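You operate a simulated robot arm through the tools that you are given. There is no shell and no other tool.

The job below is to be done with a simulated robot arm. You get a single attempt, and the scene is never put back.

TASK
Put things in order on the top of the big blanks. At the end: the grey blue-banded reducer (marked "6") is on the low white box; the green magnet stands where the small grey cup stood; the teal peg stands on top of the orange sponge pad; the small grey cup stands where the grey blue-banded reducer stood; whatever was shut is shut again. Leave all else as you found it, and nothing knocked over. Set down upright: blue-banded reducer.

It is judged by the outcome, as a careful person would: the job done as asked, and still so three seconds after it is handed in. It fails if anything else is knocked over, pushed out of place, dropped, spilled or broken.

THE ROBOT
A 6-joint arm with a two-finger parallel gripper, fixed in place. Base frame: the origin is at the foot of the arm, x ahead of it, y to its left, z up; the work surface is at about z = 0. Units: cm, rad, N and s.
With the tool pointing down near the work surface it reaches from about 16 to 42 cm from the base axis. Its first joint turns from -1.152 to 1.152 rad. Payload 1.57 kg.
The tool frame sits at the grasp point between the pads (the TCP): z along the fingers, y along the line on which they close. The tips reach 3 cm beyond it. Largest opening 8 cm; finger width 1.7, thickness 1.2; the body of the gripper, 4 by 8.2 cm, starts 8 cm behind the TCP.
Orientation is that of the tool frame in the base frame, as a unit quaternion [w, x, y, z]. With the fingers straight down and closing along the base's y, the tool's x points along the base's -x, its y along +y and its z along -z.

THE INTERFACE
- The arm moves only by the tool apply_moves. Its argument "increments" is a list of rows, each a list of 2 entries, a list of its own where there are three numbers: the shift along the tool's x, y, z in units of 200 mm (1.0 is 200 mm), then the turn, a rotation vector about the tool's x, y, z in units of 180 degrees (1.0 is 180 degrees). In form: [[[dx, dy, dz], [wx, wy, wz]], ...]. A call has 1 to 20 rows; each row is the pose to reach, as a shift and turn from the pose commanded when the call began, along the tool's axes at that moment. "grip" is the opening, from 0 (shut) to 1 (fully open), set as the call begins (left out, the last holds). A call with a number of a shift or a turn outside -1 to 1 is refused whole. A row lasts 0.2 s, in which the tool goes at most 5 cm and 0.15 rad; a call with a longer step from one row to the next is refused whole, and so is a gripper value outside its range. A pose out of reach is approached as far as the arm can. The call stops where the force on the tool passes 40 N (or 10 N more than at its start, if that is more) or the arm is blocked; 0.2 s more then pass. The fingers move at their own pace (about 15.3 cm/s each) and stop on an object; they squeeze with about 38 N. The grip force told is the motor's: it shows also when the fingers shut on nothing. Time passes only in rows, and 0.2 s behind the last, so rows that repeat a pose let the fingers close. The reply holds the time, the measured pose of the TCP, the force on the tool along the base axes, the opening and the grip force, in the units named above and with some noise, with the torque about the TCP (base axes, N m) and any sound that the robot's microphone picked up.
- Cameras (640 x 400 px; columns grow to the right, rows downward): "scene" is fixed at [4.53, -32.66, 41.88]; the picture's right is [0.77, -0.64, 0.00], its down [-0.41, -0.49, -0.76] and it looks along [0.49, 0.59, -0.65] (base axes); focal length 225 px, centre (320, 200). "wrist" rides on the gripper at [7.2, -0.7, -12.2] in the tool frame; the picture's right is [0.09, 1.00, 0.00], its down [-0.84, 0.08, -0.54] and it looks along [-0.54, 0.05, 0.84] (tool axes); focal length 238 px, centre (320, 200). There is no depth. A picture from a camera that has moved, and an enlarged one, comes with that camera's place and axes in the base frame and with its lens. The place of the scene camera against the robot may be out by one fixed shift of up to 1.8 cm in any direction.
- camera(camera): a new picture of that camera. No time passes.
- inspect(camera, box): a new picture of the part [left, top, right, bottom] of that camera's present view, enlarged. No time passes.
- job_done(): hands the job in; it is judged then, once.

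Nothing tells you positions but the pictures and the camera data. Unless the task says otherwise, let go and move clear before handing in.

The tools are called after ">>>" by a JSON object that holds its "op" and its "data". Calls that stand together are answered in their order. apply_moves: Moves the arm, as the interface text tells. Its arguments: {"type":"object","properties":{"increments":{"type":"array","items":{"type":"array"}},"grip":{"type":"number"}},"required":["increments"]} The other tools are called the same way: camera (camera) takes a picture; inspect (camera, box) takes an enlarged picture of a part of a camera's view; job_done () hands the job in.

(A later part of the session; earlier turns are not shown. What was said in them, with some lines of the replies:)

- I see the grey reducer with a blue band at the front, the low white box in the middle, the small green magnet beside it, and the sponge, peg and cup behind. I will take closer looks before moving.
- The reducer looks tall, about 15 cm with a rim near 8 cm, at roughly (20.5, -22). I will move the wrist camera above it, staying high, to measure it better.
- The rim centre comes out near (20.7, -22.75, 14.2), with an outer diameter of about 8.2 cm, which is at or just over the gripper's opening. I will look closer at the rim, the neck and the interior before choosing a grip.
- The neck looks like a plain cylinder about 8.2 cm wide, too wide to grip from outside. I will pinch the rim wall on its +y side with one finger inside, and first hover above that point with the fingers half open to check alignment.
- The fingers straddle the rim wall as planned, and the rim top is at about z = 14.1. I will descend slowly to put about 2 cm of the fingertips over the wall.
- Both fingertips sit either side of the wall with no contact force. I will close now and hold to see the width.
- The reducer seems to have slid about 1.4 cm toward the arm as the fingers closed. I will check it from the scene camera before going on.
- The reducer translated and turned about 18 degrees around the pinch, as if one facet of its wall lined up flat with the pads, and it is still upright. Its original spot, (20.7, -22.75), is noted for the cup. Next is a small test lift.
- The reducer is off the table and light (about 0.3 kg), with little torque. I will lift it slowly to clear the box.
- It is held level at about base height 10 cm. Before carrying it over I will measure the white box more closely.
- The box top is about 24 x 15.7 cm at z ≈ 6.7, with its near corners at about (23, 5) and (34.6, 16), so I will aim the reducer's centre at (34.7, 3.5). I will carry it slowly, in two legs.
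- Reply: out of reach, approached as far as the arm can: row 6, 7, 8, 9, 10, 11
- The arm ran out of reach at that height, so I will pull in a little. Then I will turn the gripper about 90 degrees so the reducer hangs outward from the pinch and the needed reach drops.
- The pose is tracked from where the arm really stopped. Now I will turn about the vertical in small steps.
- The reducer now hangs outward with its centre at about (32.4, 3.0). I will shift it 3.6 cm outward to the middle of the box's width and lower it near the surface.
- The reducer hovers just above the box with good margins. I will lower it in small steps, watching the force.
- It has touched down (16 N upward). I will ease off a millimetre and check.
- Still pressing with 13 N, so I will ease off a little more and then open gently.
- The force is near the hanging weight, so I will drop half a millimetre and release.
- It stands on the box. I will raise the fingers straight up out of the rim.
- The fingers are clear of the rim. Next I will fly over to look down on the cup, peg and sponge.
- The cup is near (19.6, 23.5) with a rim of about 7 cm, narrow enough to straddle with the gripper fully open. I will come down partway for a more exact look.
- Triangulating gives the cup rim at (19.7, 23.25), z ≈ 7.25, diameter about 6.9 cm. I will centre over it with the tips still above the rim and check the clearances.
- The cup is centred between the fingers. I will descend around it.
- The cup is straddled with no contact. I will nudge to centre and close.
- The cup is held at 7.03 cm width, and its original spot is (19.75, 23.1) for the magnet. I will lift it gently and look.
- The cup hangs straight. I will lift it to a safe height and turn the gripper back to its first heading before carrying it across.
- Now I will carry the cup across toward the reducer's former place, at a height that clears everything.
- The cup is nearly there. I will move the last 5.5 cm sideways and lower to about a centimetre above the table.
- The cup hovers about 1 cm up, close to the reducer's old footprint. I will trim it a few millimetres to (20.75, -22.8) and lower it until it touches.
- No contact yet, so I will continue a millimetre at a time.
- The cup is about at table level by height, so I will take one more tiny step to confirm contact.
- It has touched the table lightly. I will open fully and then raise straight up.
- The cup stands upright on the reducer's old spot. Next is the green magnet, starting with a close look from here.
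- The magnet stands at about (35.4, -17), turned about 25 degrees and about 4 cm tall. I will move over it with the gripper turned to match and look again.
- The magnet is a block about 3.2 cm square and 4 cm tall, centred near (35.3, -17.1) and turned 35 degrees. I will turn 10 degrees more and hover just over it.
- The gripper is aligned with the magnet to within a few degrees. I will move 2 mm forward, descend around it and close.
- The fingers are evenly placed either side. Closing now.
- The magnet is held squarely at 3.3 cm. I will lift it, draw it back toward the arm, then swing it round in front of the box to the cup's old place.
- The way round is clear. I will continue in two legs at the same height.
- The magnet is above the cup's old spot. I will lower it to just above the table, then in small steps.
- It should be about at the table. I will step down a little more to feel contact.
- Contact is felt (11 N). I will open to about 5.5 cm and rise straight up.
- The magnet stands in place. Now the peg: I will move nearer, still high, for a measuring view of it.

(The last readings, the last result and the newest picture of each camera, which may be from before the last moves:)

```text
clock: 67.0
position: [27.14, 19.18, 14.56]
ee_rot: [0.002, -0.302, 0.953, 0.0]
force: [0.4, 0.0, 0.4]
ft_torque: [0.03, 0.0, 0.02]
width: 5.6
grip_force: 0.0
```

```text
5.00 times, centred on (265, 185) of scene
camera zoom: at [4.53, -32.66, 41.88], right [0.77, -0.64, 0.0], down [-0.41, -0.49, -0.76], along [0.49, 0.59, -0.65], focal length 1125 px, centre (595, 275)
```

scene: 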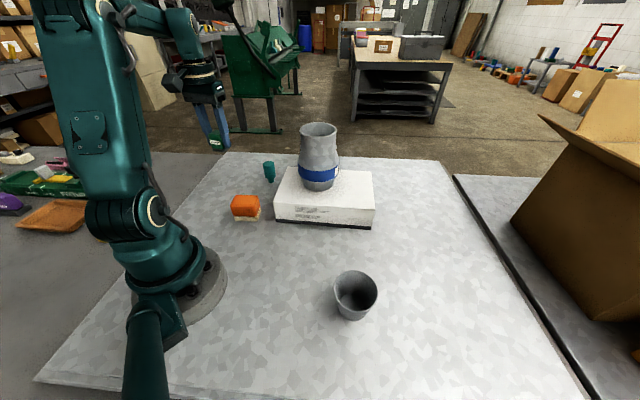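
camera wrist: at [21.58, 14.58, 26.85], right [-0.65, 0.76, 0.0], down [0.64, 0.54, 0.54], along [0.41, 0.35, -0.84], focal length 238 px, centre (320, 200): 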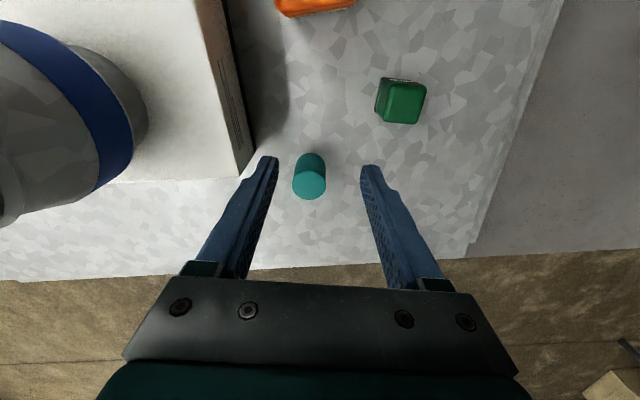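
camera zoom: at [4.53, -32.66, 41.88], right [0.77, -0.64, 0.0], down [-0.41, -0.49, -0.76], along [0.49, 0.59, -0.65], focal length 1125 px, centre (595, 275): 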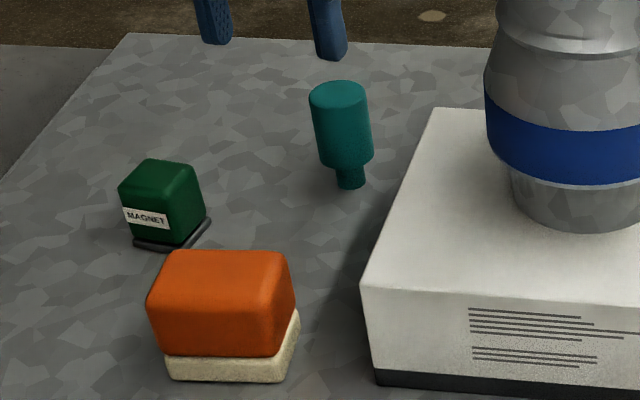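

The peg is at about (30.9, 21.1), 6.5 cm tall and 3.4 cm across, standing on a thin stem. I will centre above it with the tips still clear of its top.

>>> {"op": "apply_moves", "data": {"increments": [[[-0.1, -0.015, 0], [0, 0, 0]], [[-0.2055, -0.0305, 0], [0, 0, 0]], [[-0.2055, -0.0305, 0.1], [0, 0, 0]], [[-0.2055, -0.0305, 0.19], [0, 0, 0]], [[-0.2055, -0.0305, 0.19], [0, 0, 0]]]}}

>>> {"op": "camera", "data": {"camera": "wrist"}}

>>> {"op": "inspect", "data": {"camera": "wrist", "box": [250, 110, 390, 220]}}

>>> {"op": "inspect", "data": {"camera": "scene", "box": [225, 145, 305, 225]}}

```text
clock: 68.2
position: [30.82, 21.31, 10.82]
ee_rot: [0.001, -0.302, 0.953, -0.001]
force: [0.8, -0.4, -0.2]
ft_torque: [0.02, 0.01, 0.0]
width: 5.6
grip_force: 0.1
```

```text
taken
camera wrist: at [25.24, 16.61, 23.01], right [-0.65, 0.76, 0.0], down [0.64, 0.54, 0.54], along [0.41, 0.35, -0.84], focal length 238 px, centre (320, 200)
```

wrist: 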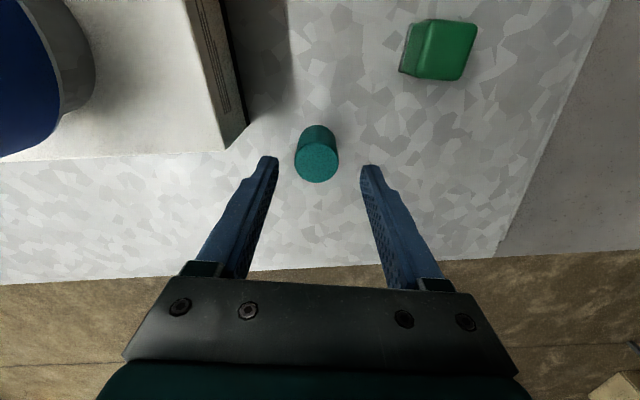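

```text
3.64 times, centred on (320, 165) of wrist
camera zoom: at [25.24, 16.61, 23.01], right [-0.65, 0.76, 0.0], down [0.64, 0.54, 0.54], along [0.41, 0.35, -0.84], focal length 867 px, centre (320, 327)
```

zoom: 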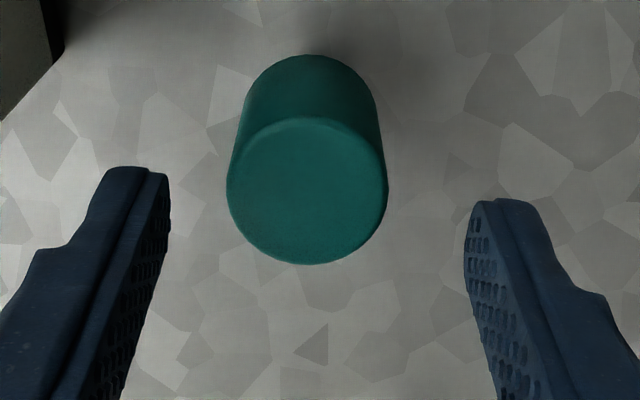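

```text
5.00 times, centred on (265, 185) of scene
camera zoom: at [4.53, -32.66, 41.88], right [0.77, -0.64, 0.0], down [-0.41, -0.49, -0.76], along [0.49, 0.59, -0.65], focal length 1125 px, centre (595, 275)
```

zoom: 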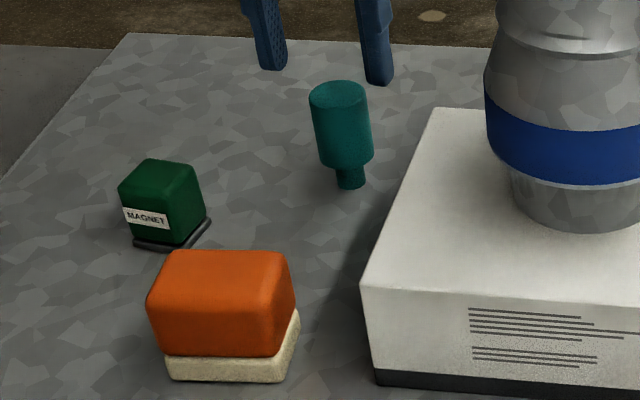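

The peg is centred within a couple of millimetres. I will trim, descend to hold the thick part well above the stem, and close.

>>> {"op": "apply_moves", "data": {"increments": [[[0, -0.007, 0.04], [0, 0, 0]], [[0, -0.007, 0.1], [0, 0, 0]], [[0, -0.007, 0.17], [0, 0, 0]], [[0, -0.007, 0.24], [0, 0, 0]], [[0, -0.007, 0.285], [0, 0, 0]], [[0, -0.007, 0.285], [0, 0, 0]]]}}

>>> {"op": "camera", "data": {"camera": "wrist"}}

>>> {"op": "inspect", "data": {"camera": "scene", "box": [225, 145, 305, 225]}}

```text
clock: 69.6
position: [30.95, 21.05, 5.21]
ee_rot: [0.001, -0.302, 0.953, -0.001]
force: [0.2, 0.2, -0.7]
ft_torque: [-0.02, -0.05, 0.0]
width: 5.62
grip_force: 0.1
```

```text
taken
camera wrist: at [25.32, 16.4, 17.44], right [-0.65, 0.76, 0.0], down [0.64, 0.54, 0.54], along [0.41, 0.35, -0.84], focal length 238 px, centre (320, 200)
```

wrist: 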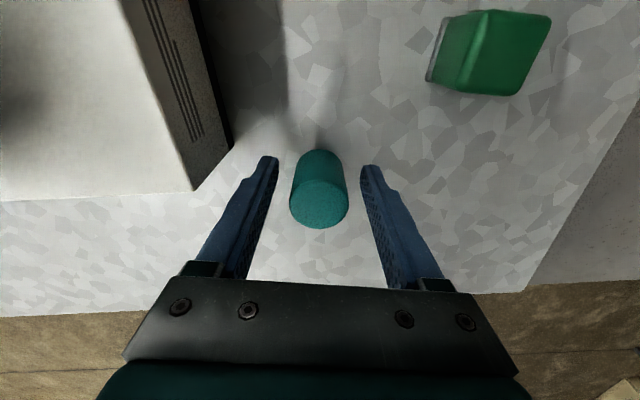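

```text
5.00 times, centred on (265, 185) of scene
camera zoom: at [4.53, -32.66, 41.88], right [0.77, -0.64, 0.0], down [-0.41, -0.49, -0.76], along [0.49, 0.59, -0.65], focal length 1125 px, centre (595, 275)
```

zoom: 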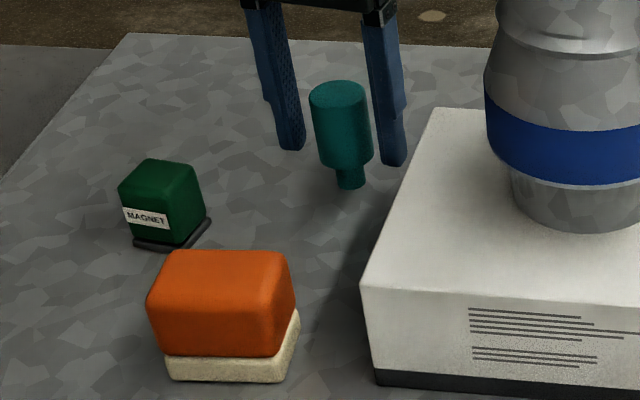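

The peg is between the pads. Closing.

>>> {"op": "apply_moves", "data": {"increments": [[[0, 0, 0], [0, 0, 0]], [[0, 0, 0], [0, 0, 0]], [[0, 0, 0], [0, 0, 0]]], "grip": 0}}

>>> {"op": "inspect", "data": {"camera": "scene", "box": [225, 145, 305, 225]}}

>>> {"op": "inspect", "data": {"camera": "wrist", "box": [250, 130, 390, 240]}}

```text
clock: 70.4
position: [30.77, 21.05, 5.28]
ee_rot: [0.001, -0.301, 0.954, -0.001]
force: [-0.6, -0.2, 0.2]
ft_torque: [-0.02, 0.02, 0.02]
width: 3.24
grip_force: 37.9
```

```text
5.00 times, centred on (265, 185) of scene
camera zoom: at [4.53, -32.66, 41.88], right [0.77, -0.64, 0.0], down [-0.41, -0.49, -0.76], along [0.49, 0.59, -0.65], focal length 1125 px, centre (595, 275)
```

zoom: 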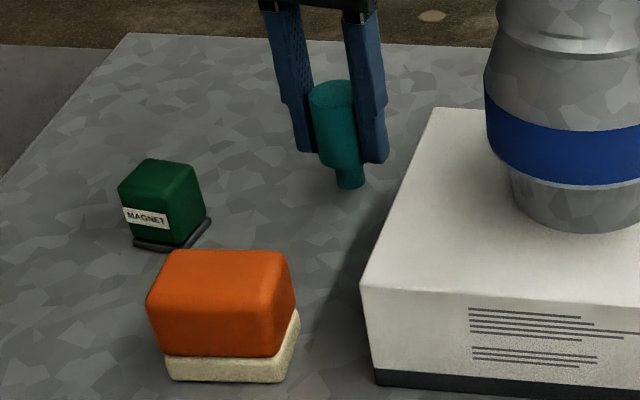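

```text
3.64 times, centred on (320, 185) of wrist
camera zoom: at [25.32, 16.4, 17.46], right [-0.65, 0.76, 0.0], down [0.64, 0.54, 0.54], along [0.41, 0.35, -0.84], focal length 867 px, centre (320, 254)
```

zoom: 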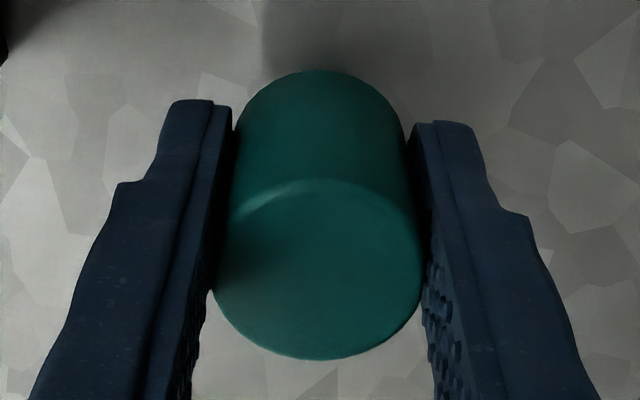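

The peg is held upright at 3.24 cm. I will lift it clear and draw back toward the sponge for a measuring view.

>>> {"op": "apply_moves", "data": {"increments": [[[0, 0, -0.03], [0, 0, 0]], [[0, 0, -0.1], [0, 0, 0]], [[0, 0, -0.2], [0, 0, 0]], [[0.08, 0, -0.3], [0, 0, 0]], [[0.2, -0.001, -0.4], [0, 0, 0]], [[0.34, -0.002, -0.5], [0, 0, 0]], [[0.48, -0.004, -0.59], [0, 0, 0]], [[0.57, -0.005, -0.59], [0, 0, 0]], [[0.61, -0.005, -0.59], [0, 0, 0]], [[0.61, -0.005, -0.59], [0, 0, 0]]]}}

>>> {"op": "camera", "data": {"camera": "wrist"}}

>>> {"op": "inspect", "data": {"camera": "scene", "box": [200, 110, 300, 230]}}

```text
clock: 72.6
position: [20.97, 14.0, 17.06]
ee_rot: [0.001, -0.301, 0.954, -0.001]
force: [0.9, -0.8, 0.1]
ft_torque: [0.02, -0.02, 0.01]
width: 3.24
grip_force: 38.1
```

```text
taken
camera wrist: at [15.4, 9.3, 29.24], right [-0.65, 0.76, 0.0], down [0.64, 0.54, 0.54], along [0.41, 0.35, -0.84], focal length 238 px, centre (320, 200)
```

wrist: 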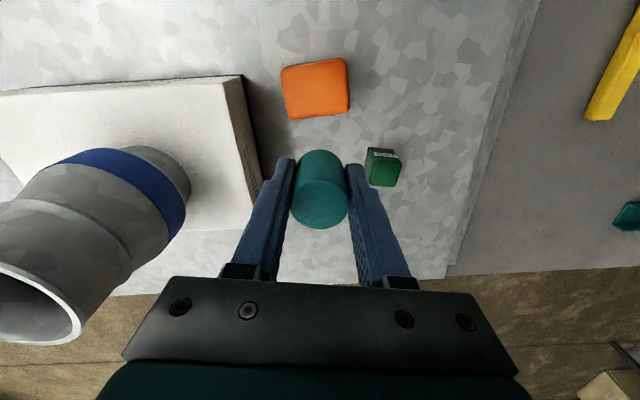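

```text
3.33 times, centred on (250, 170) of scene
camera zoom: at [4.53, -32.66, 41.88], right [0.77, -0.64, 0.0], down [-0.41, -0.49, -0.76], along [0.49, 0.59, -0.65], focal length 750 px, centre (553, 300)
```

zoom: 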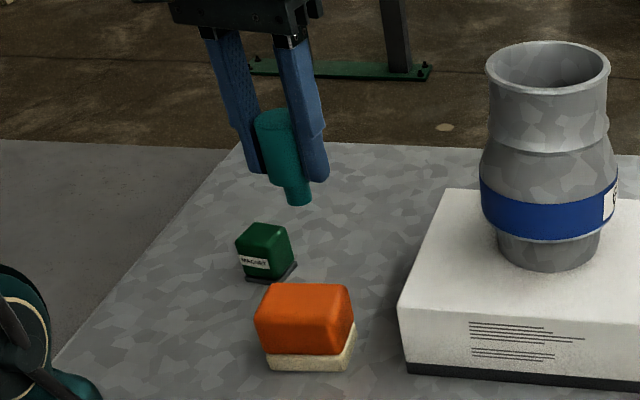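

The sponge's top centre is at about (18.15, 11.2), height around 5 cm. I will place the peg above it, with the stem still over a centimetre clear, and check.

>>> {"op": "apply_moves", "data": {"increments": [[[0.05, -0.008, 0], [0, 0, 0]], [[0.12, -0.02, 0], [0, 0, 0]], [[0.18, -0.03, 0.04], [0, 0, 0]], [[0.196, -0.033, 0.12], [0, 0, 0]], [[0.196, -0.033, 0.2], [0, 0, 0]], [[0.196, -0.033, 0.24], [0, 0, 0]], [[0.196, -0.033, 0.24], [0, 0, 0]]]}}

>>> {"op": "camera", "data": {"camera": "wrist"}}

>>> {"op": "inspect", "data": {"camera": "scene", "box": [210, 150, 290, 230]}}

```text
clock: 74.2
position: [18.2, 11.16, 12.29]
ee_rot: [0.0, -0.301, 0.954, -0.001]
force: [0.3, 0.9, -0.5]
ft_torque: [-0.01, 0.01, -0.01]
width: 3.27
grip_force: 38.1
```

```text
taken
camera wrist: at [12.65, 6.39, 24.47], right [-0.65, 0.76, 0.0], down [0.64, 0.54, 0.54], along [0.41, 0.35, -0.84], focal length 238 px, centre (320, 200)
```

wrist: 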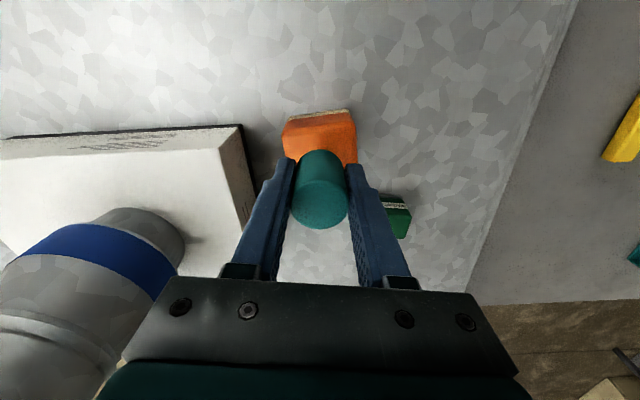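

```text
5.00 times, centred on (250, 190) of scene
camera zoom: at [4.53, -32.66, 41.88], right [0.77, -0.64, 0.0], down [-0.41, -0.49, -0.76], along [0.49, 0.59, -0.65], focal length 1125 px, centre (670, 250)
```

zoom: 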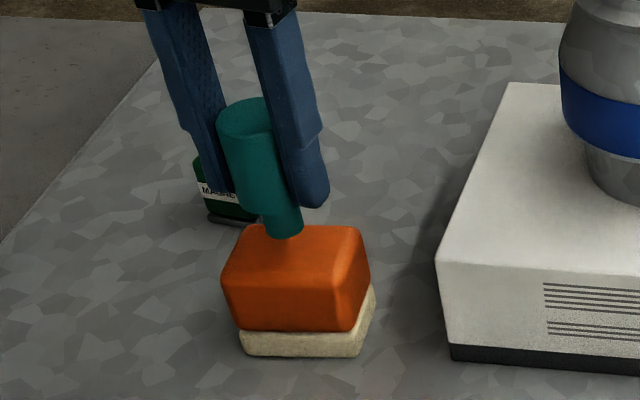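

The stem is over the middle of the sponge. I will trim slightly and lower to about where contact is expected.

>>> {"op": "apply_moves", "data": {"increments": [[[-0.0025, -0.012, 0.02], [0, 0, 0]], [[-0.0025, -0.012, 0.045], [0, 0, 0]], [[-0.0025, -0.012, 0.06], [0, 0, 0]], [[-0.0025, -0.012, 0.06], [0, 0, 0]]]}}

>>> {"op": "inspect", "data": {"camera": "scene", "box": [220, 170, 280, 230]}}

```text
clock: 75.2
position: [18.25, 10.82, 11.05]
ee_rot: [0.001, -0.302, 0.953, -0.001]
force: [-0.4, 0.8, -1.3]
ft_torque: [0.01, 0.01, 0.0]
width: 3.26
grip_force: 37.6
```

```text
6.67 times, centred on (250, 200) of scene
camera zoom: at [4.53, -32.66, 41.88], right [0.77, -0.64, 0.0], down [-0.41, -0.49, -0.76], along [0.49, 0.59, -0.65], focal length 1500 px, centre (787, 200)
```

zoom: 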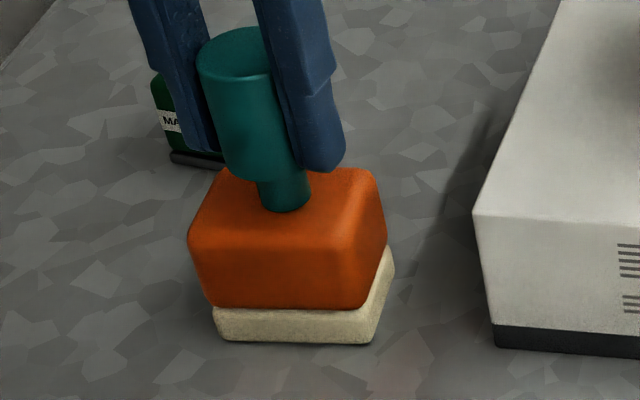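

The stem looks just above the pad, near its centre. I will step down gently.

>>> {"op": "apply_moves", "data": {"increments": [[[0, 0, 0.004], [0, 0, 0]], [[0, 0, 0.008], [0, 0, 0]], [[0, 0, 0.008], [0, 0, 0]]]}}

>>> {"op": "apply_moves", "data": {"increments": [[[0, 0, 0.004], [0, 0, 0]], [[0, 0, 0.006], [0, 0, 0]], [[0, 0, 0.006], [0, 0, 0]]]}}

```text
clock: 76.0
position: [18.36, 10.88, 10.89]
ee_rot: [0.001, -0.302, 0.953, -0.001]
force: [-0.4, 0.1, 6.5]
ft_torque: [0.03, 0.02, -0.03]
width: 3.24
grip_force: 38.2
```

```text
clock: 76.8
position: [18.36, 10.84, 10.74]
ee_rot: [0.002, -0.301, 0.954, 0.0]
force: [-3.6, 0.5, 29.5]
ft_torque: [0.07, 0.11, -0.02]
width: 3.25
grip_force: 38.3
```

It is in contact, pressed a little hard. I will ease back up to near zero force before releasing.

>>> {"op": "apply_moves", "data": {"increments": [[[0, 0, -0.004], [0, 0, 0]], [[0, 0, -0.006], [0, 0, 0]], [[0, 0, -0.006], [0, 0, 0]]]}}

>>> {"op": "inspect", "data": {"camera": "scene", "box": [220, 170, 280, 230]}}

```text
clock: 77.6
position: [18.28, 10.75, 10.82]
ee_rot: [0.0, -0.301, 0.954, 0.0]
force: [1.7, 0.5, 5.4]
ft_torque: [0.06, -0.17, -0.02]
width: 3.24
grip_force: 37.8
```

```text
6.67 times, centred on (250, 200) of scene
camera zoom: at [4.53, -32.66, 41.88], right [0.77, -0.64, 0.0], down [-0.41, -0.49, -0.76], along [0.49, 0.59, -0.65], focal length 1500 px, centre (787, 200)
```

zoom: 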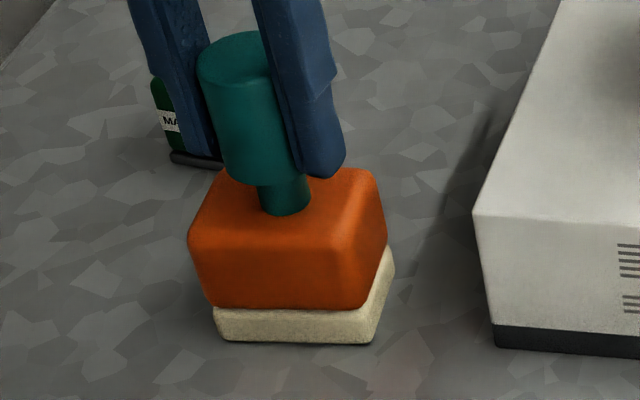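

Almost unloaded and near the pad's centre. I will ease off a hair more and open.

>>> {"op": "apply_moves", "data": {"increments": [[[0, 0, -0.001], [0, 0, 0]], [[0, 0, -0.0015], [0, 0, 0]], [[0, 0, -0.0015], [0, 0, 0]]]}}

>>> {"op": "apply_moves", "data": {"increments": [[[0, 0, 0], [0, 0, 0]], [[0, 0, 0], [0, 0, 0]], [[0, 0, 0], [0, 0, 0]]], "grip": 0.65}}

>>> {"op": "inspect", "data": {"camera": "scene", "box": [220, 170, 280, 230]}}

>>> {"op": "camera", "data": {"camera": "wrist"}}

```text
clock: 78.4
position: [18.38, 10.9, 10.94]
ee_rot: [0.0, -0.302, 0.953, -0.001]
force: [0.3, 1.1, -0.9]
ft_torque: [0.01, -0.03, 0.0]
width: 3.25
grip_force: 37.9
```

```text
clock: 79.2
position: [18.41, 10.89, 10.94]
ee_rot: [0.001, -0.302, 0.953, 0.0]
force: [-0.3, -0.4, 0.3]
ft_torque: [-0.01, 0.02, -0.03]
width: 5.19
grip_force: 0.1
```

```text
6.67 times, centred on (250, 200) of scene
camera zoom: at [4.53, -32.66, 41.88], right [0.77, -0.64, 0.0], down [-0.41, -0.49, -0.76], along [0.49, 0.59, -0.65], focal length 1500 px, centre (787, 200)
```

zoom: 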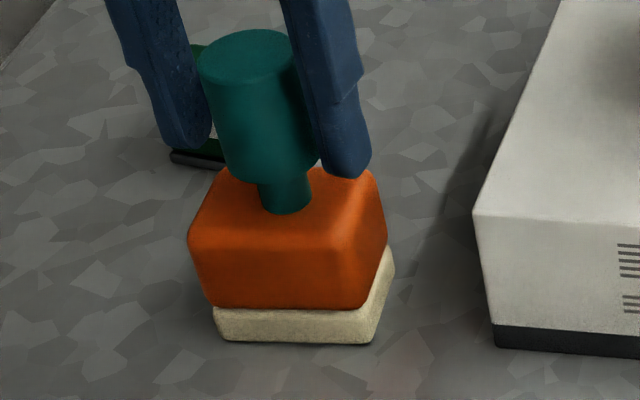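

```text
taken
camera wrist: at [12.81, 6.22, 23.16], right [-0.65, 0.76, 0.0], down [0.64, 0.54, 0.54], along [0.41, 0.35, -0.84], focal length 238 px, centre (320, 200)
```

wrist: 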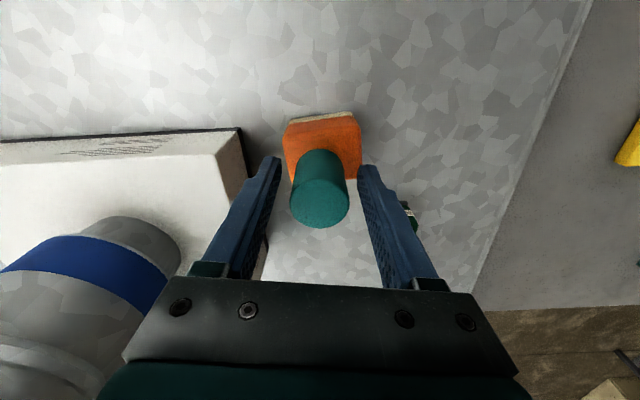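

The peg stands freely on the sponge and the fingers are clear on both sides. I will raise straight up slowly, then review everything.

>>> {"op": "apply_moves", "data": {"increments": [[[0, 0, -0.04], [0, 0, 0]], [[0, 0, -0.1], [0, 0, 0]], [[0, 0, -0.2], [0, 0, 0]], [[0, 0, -0.32], [0, 0, 0]], [[0, 0, -0.45], [0, 0, 0]], [[0, 0, -0.55], [0, 0, 0]], [[0, 0, -0.55], [0, 0, 0]]]}}

>>> {"op": "camera", "data": {"camera": "scene"}}

>>> {"op": "camera", "data": {"camera": "wrist"}}

>>> {"op": "inspect", "data": {"camera": "scene", "box": [200, 110, 400, 260]}}

```text
clock: 80.8
position: [18.44, 10.87, 21.93]
ee_rot: [0.001, -0.301, 0.953, -0.001]
force: [1.2, 0.1, -0.4]
ft_torque: [0.02, -0.01, -0.03]
width: 5.21
grip_force: 0.0
```

```text
taken
```

scene: 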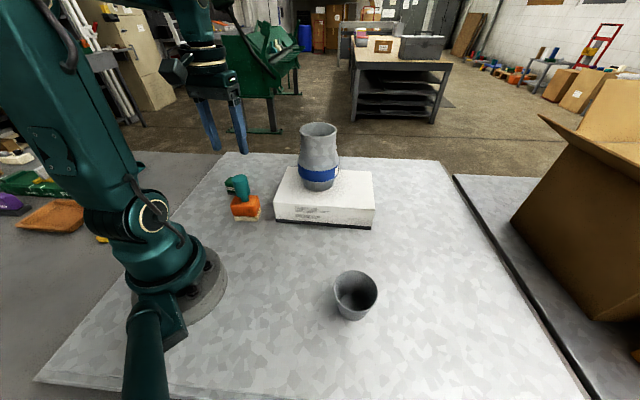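

```text
taken
camera wrist: at [12.97, 6.31, 34.09], right [-0.65, 0.76, 0.0], down [0.64, 0.54, 0.54], along [0.41, 0.35, -0.84], focal length 238 px, centre (320, 200)
```

wrist: 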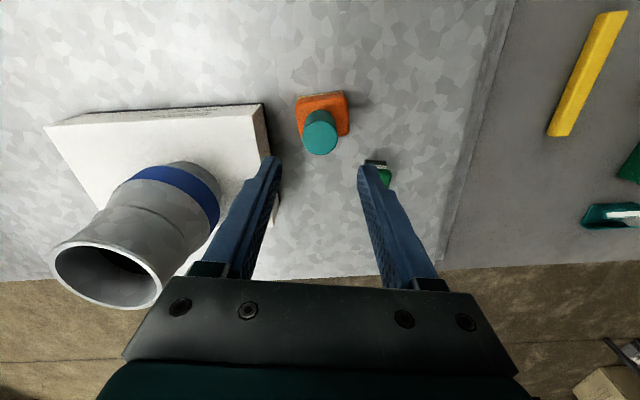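

```text
2.67 times, centred on (300, 185) of scene
camera zoom: at [4.53, -32.66, 41.88], right [0.77, -0.64, 0.0], down [-0.41, -0.49, -0.76], along [0.49, 0.59, -0.65], focal length 600 px, centre (373, 240)
```

zoom: 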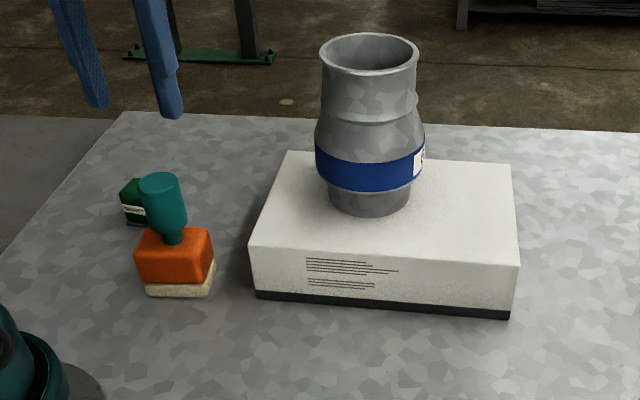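

The reducer stands upright on the white box, the cup is where the reducer stood, and the magnet is where the cup stood. The peg stands on the sponge, nothing else has moved, and the arm is clear, so I am handing in.

>>> {"op": "job_done", "data": {}}

```text
The job is handed in.
```

The job is handed in. In the last pictures everything was where you asked, nothing was knocked over, and the arm was clear.

- **Reducer ("6"):** it stands upright on the low white box, set well in from the edges.
- **Small grey cup:** it stands where the reducer stood. It may be about half a centimetre off that exact spot, because my position estimates differed by that much. I left it rather than risk a second lift.
- **Green magnet:** it stands where the cup stood.
- **Teal peg:** it stands on its stem near the middle of the orange sponge pad.
- **Everything else:** the white box and sponge show no visible movement. Nothing in the scene needed opening, so there was nothing to shut again.

When I first gripped the reducer by its rim, it slid about 1.2 cm on the table and turned slightly. It stayed upright, and I used its original position, not the shifted one, for placing the cup.
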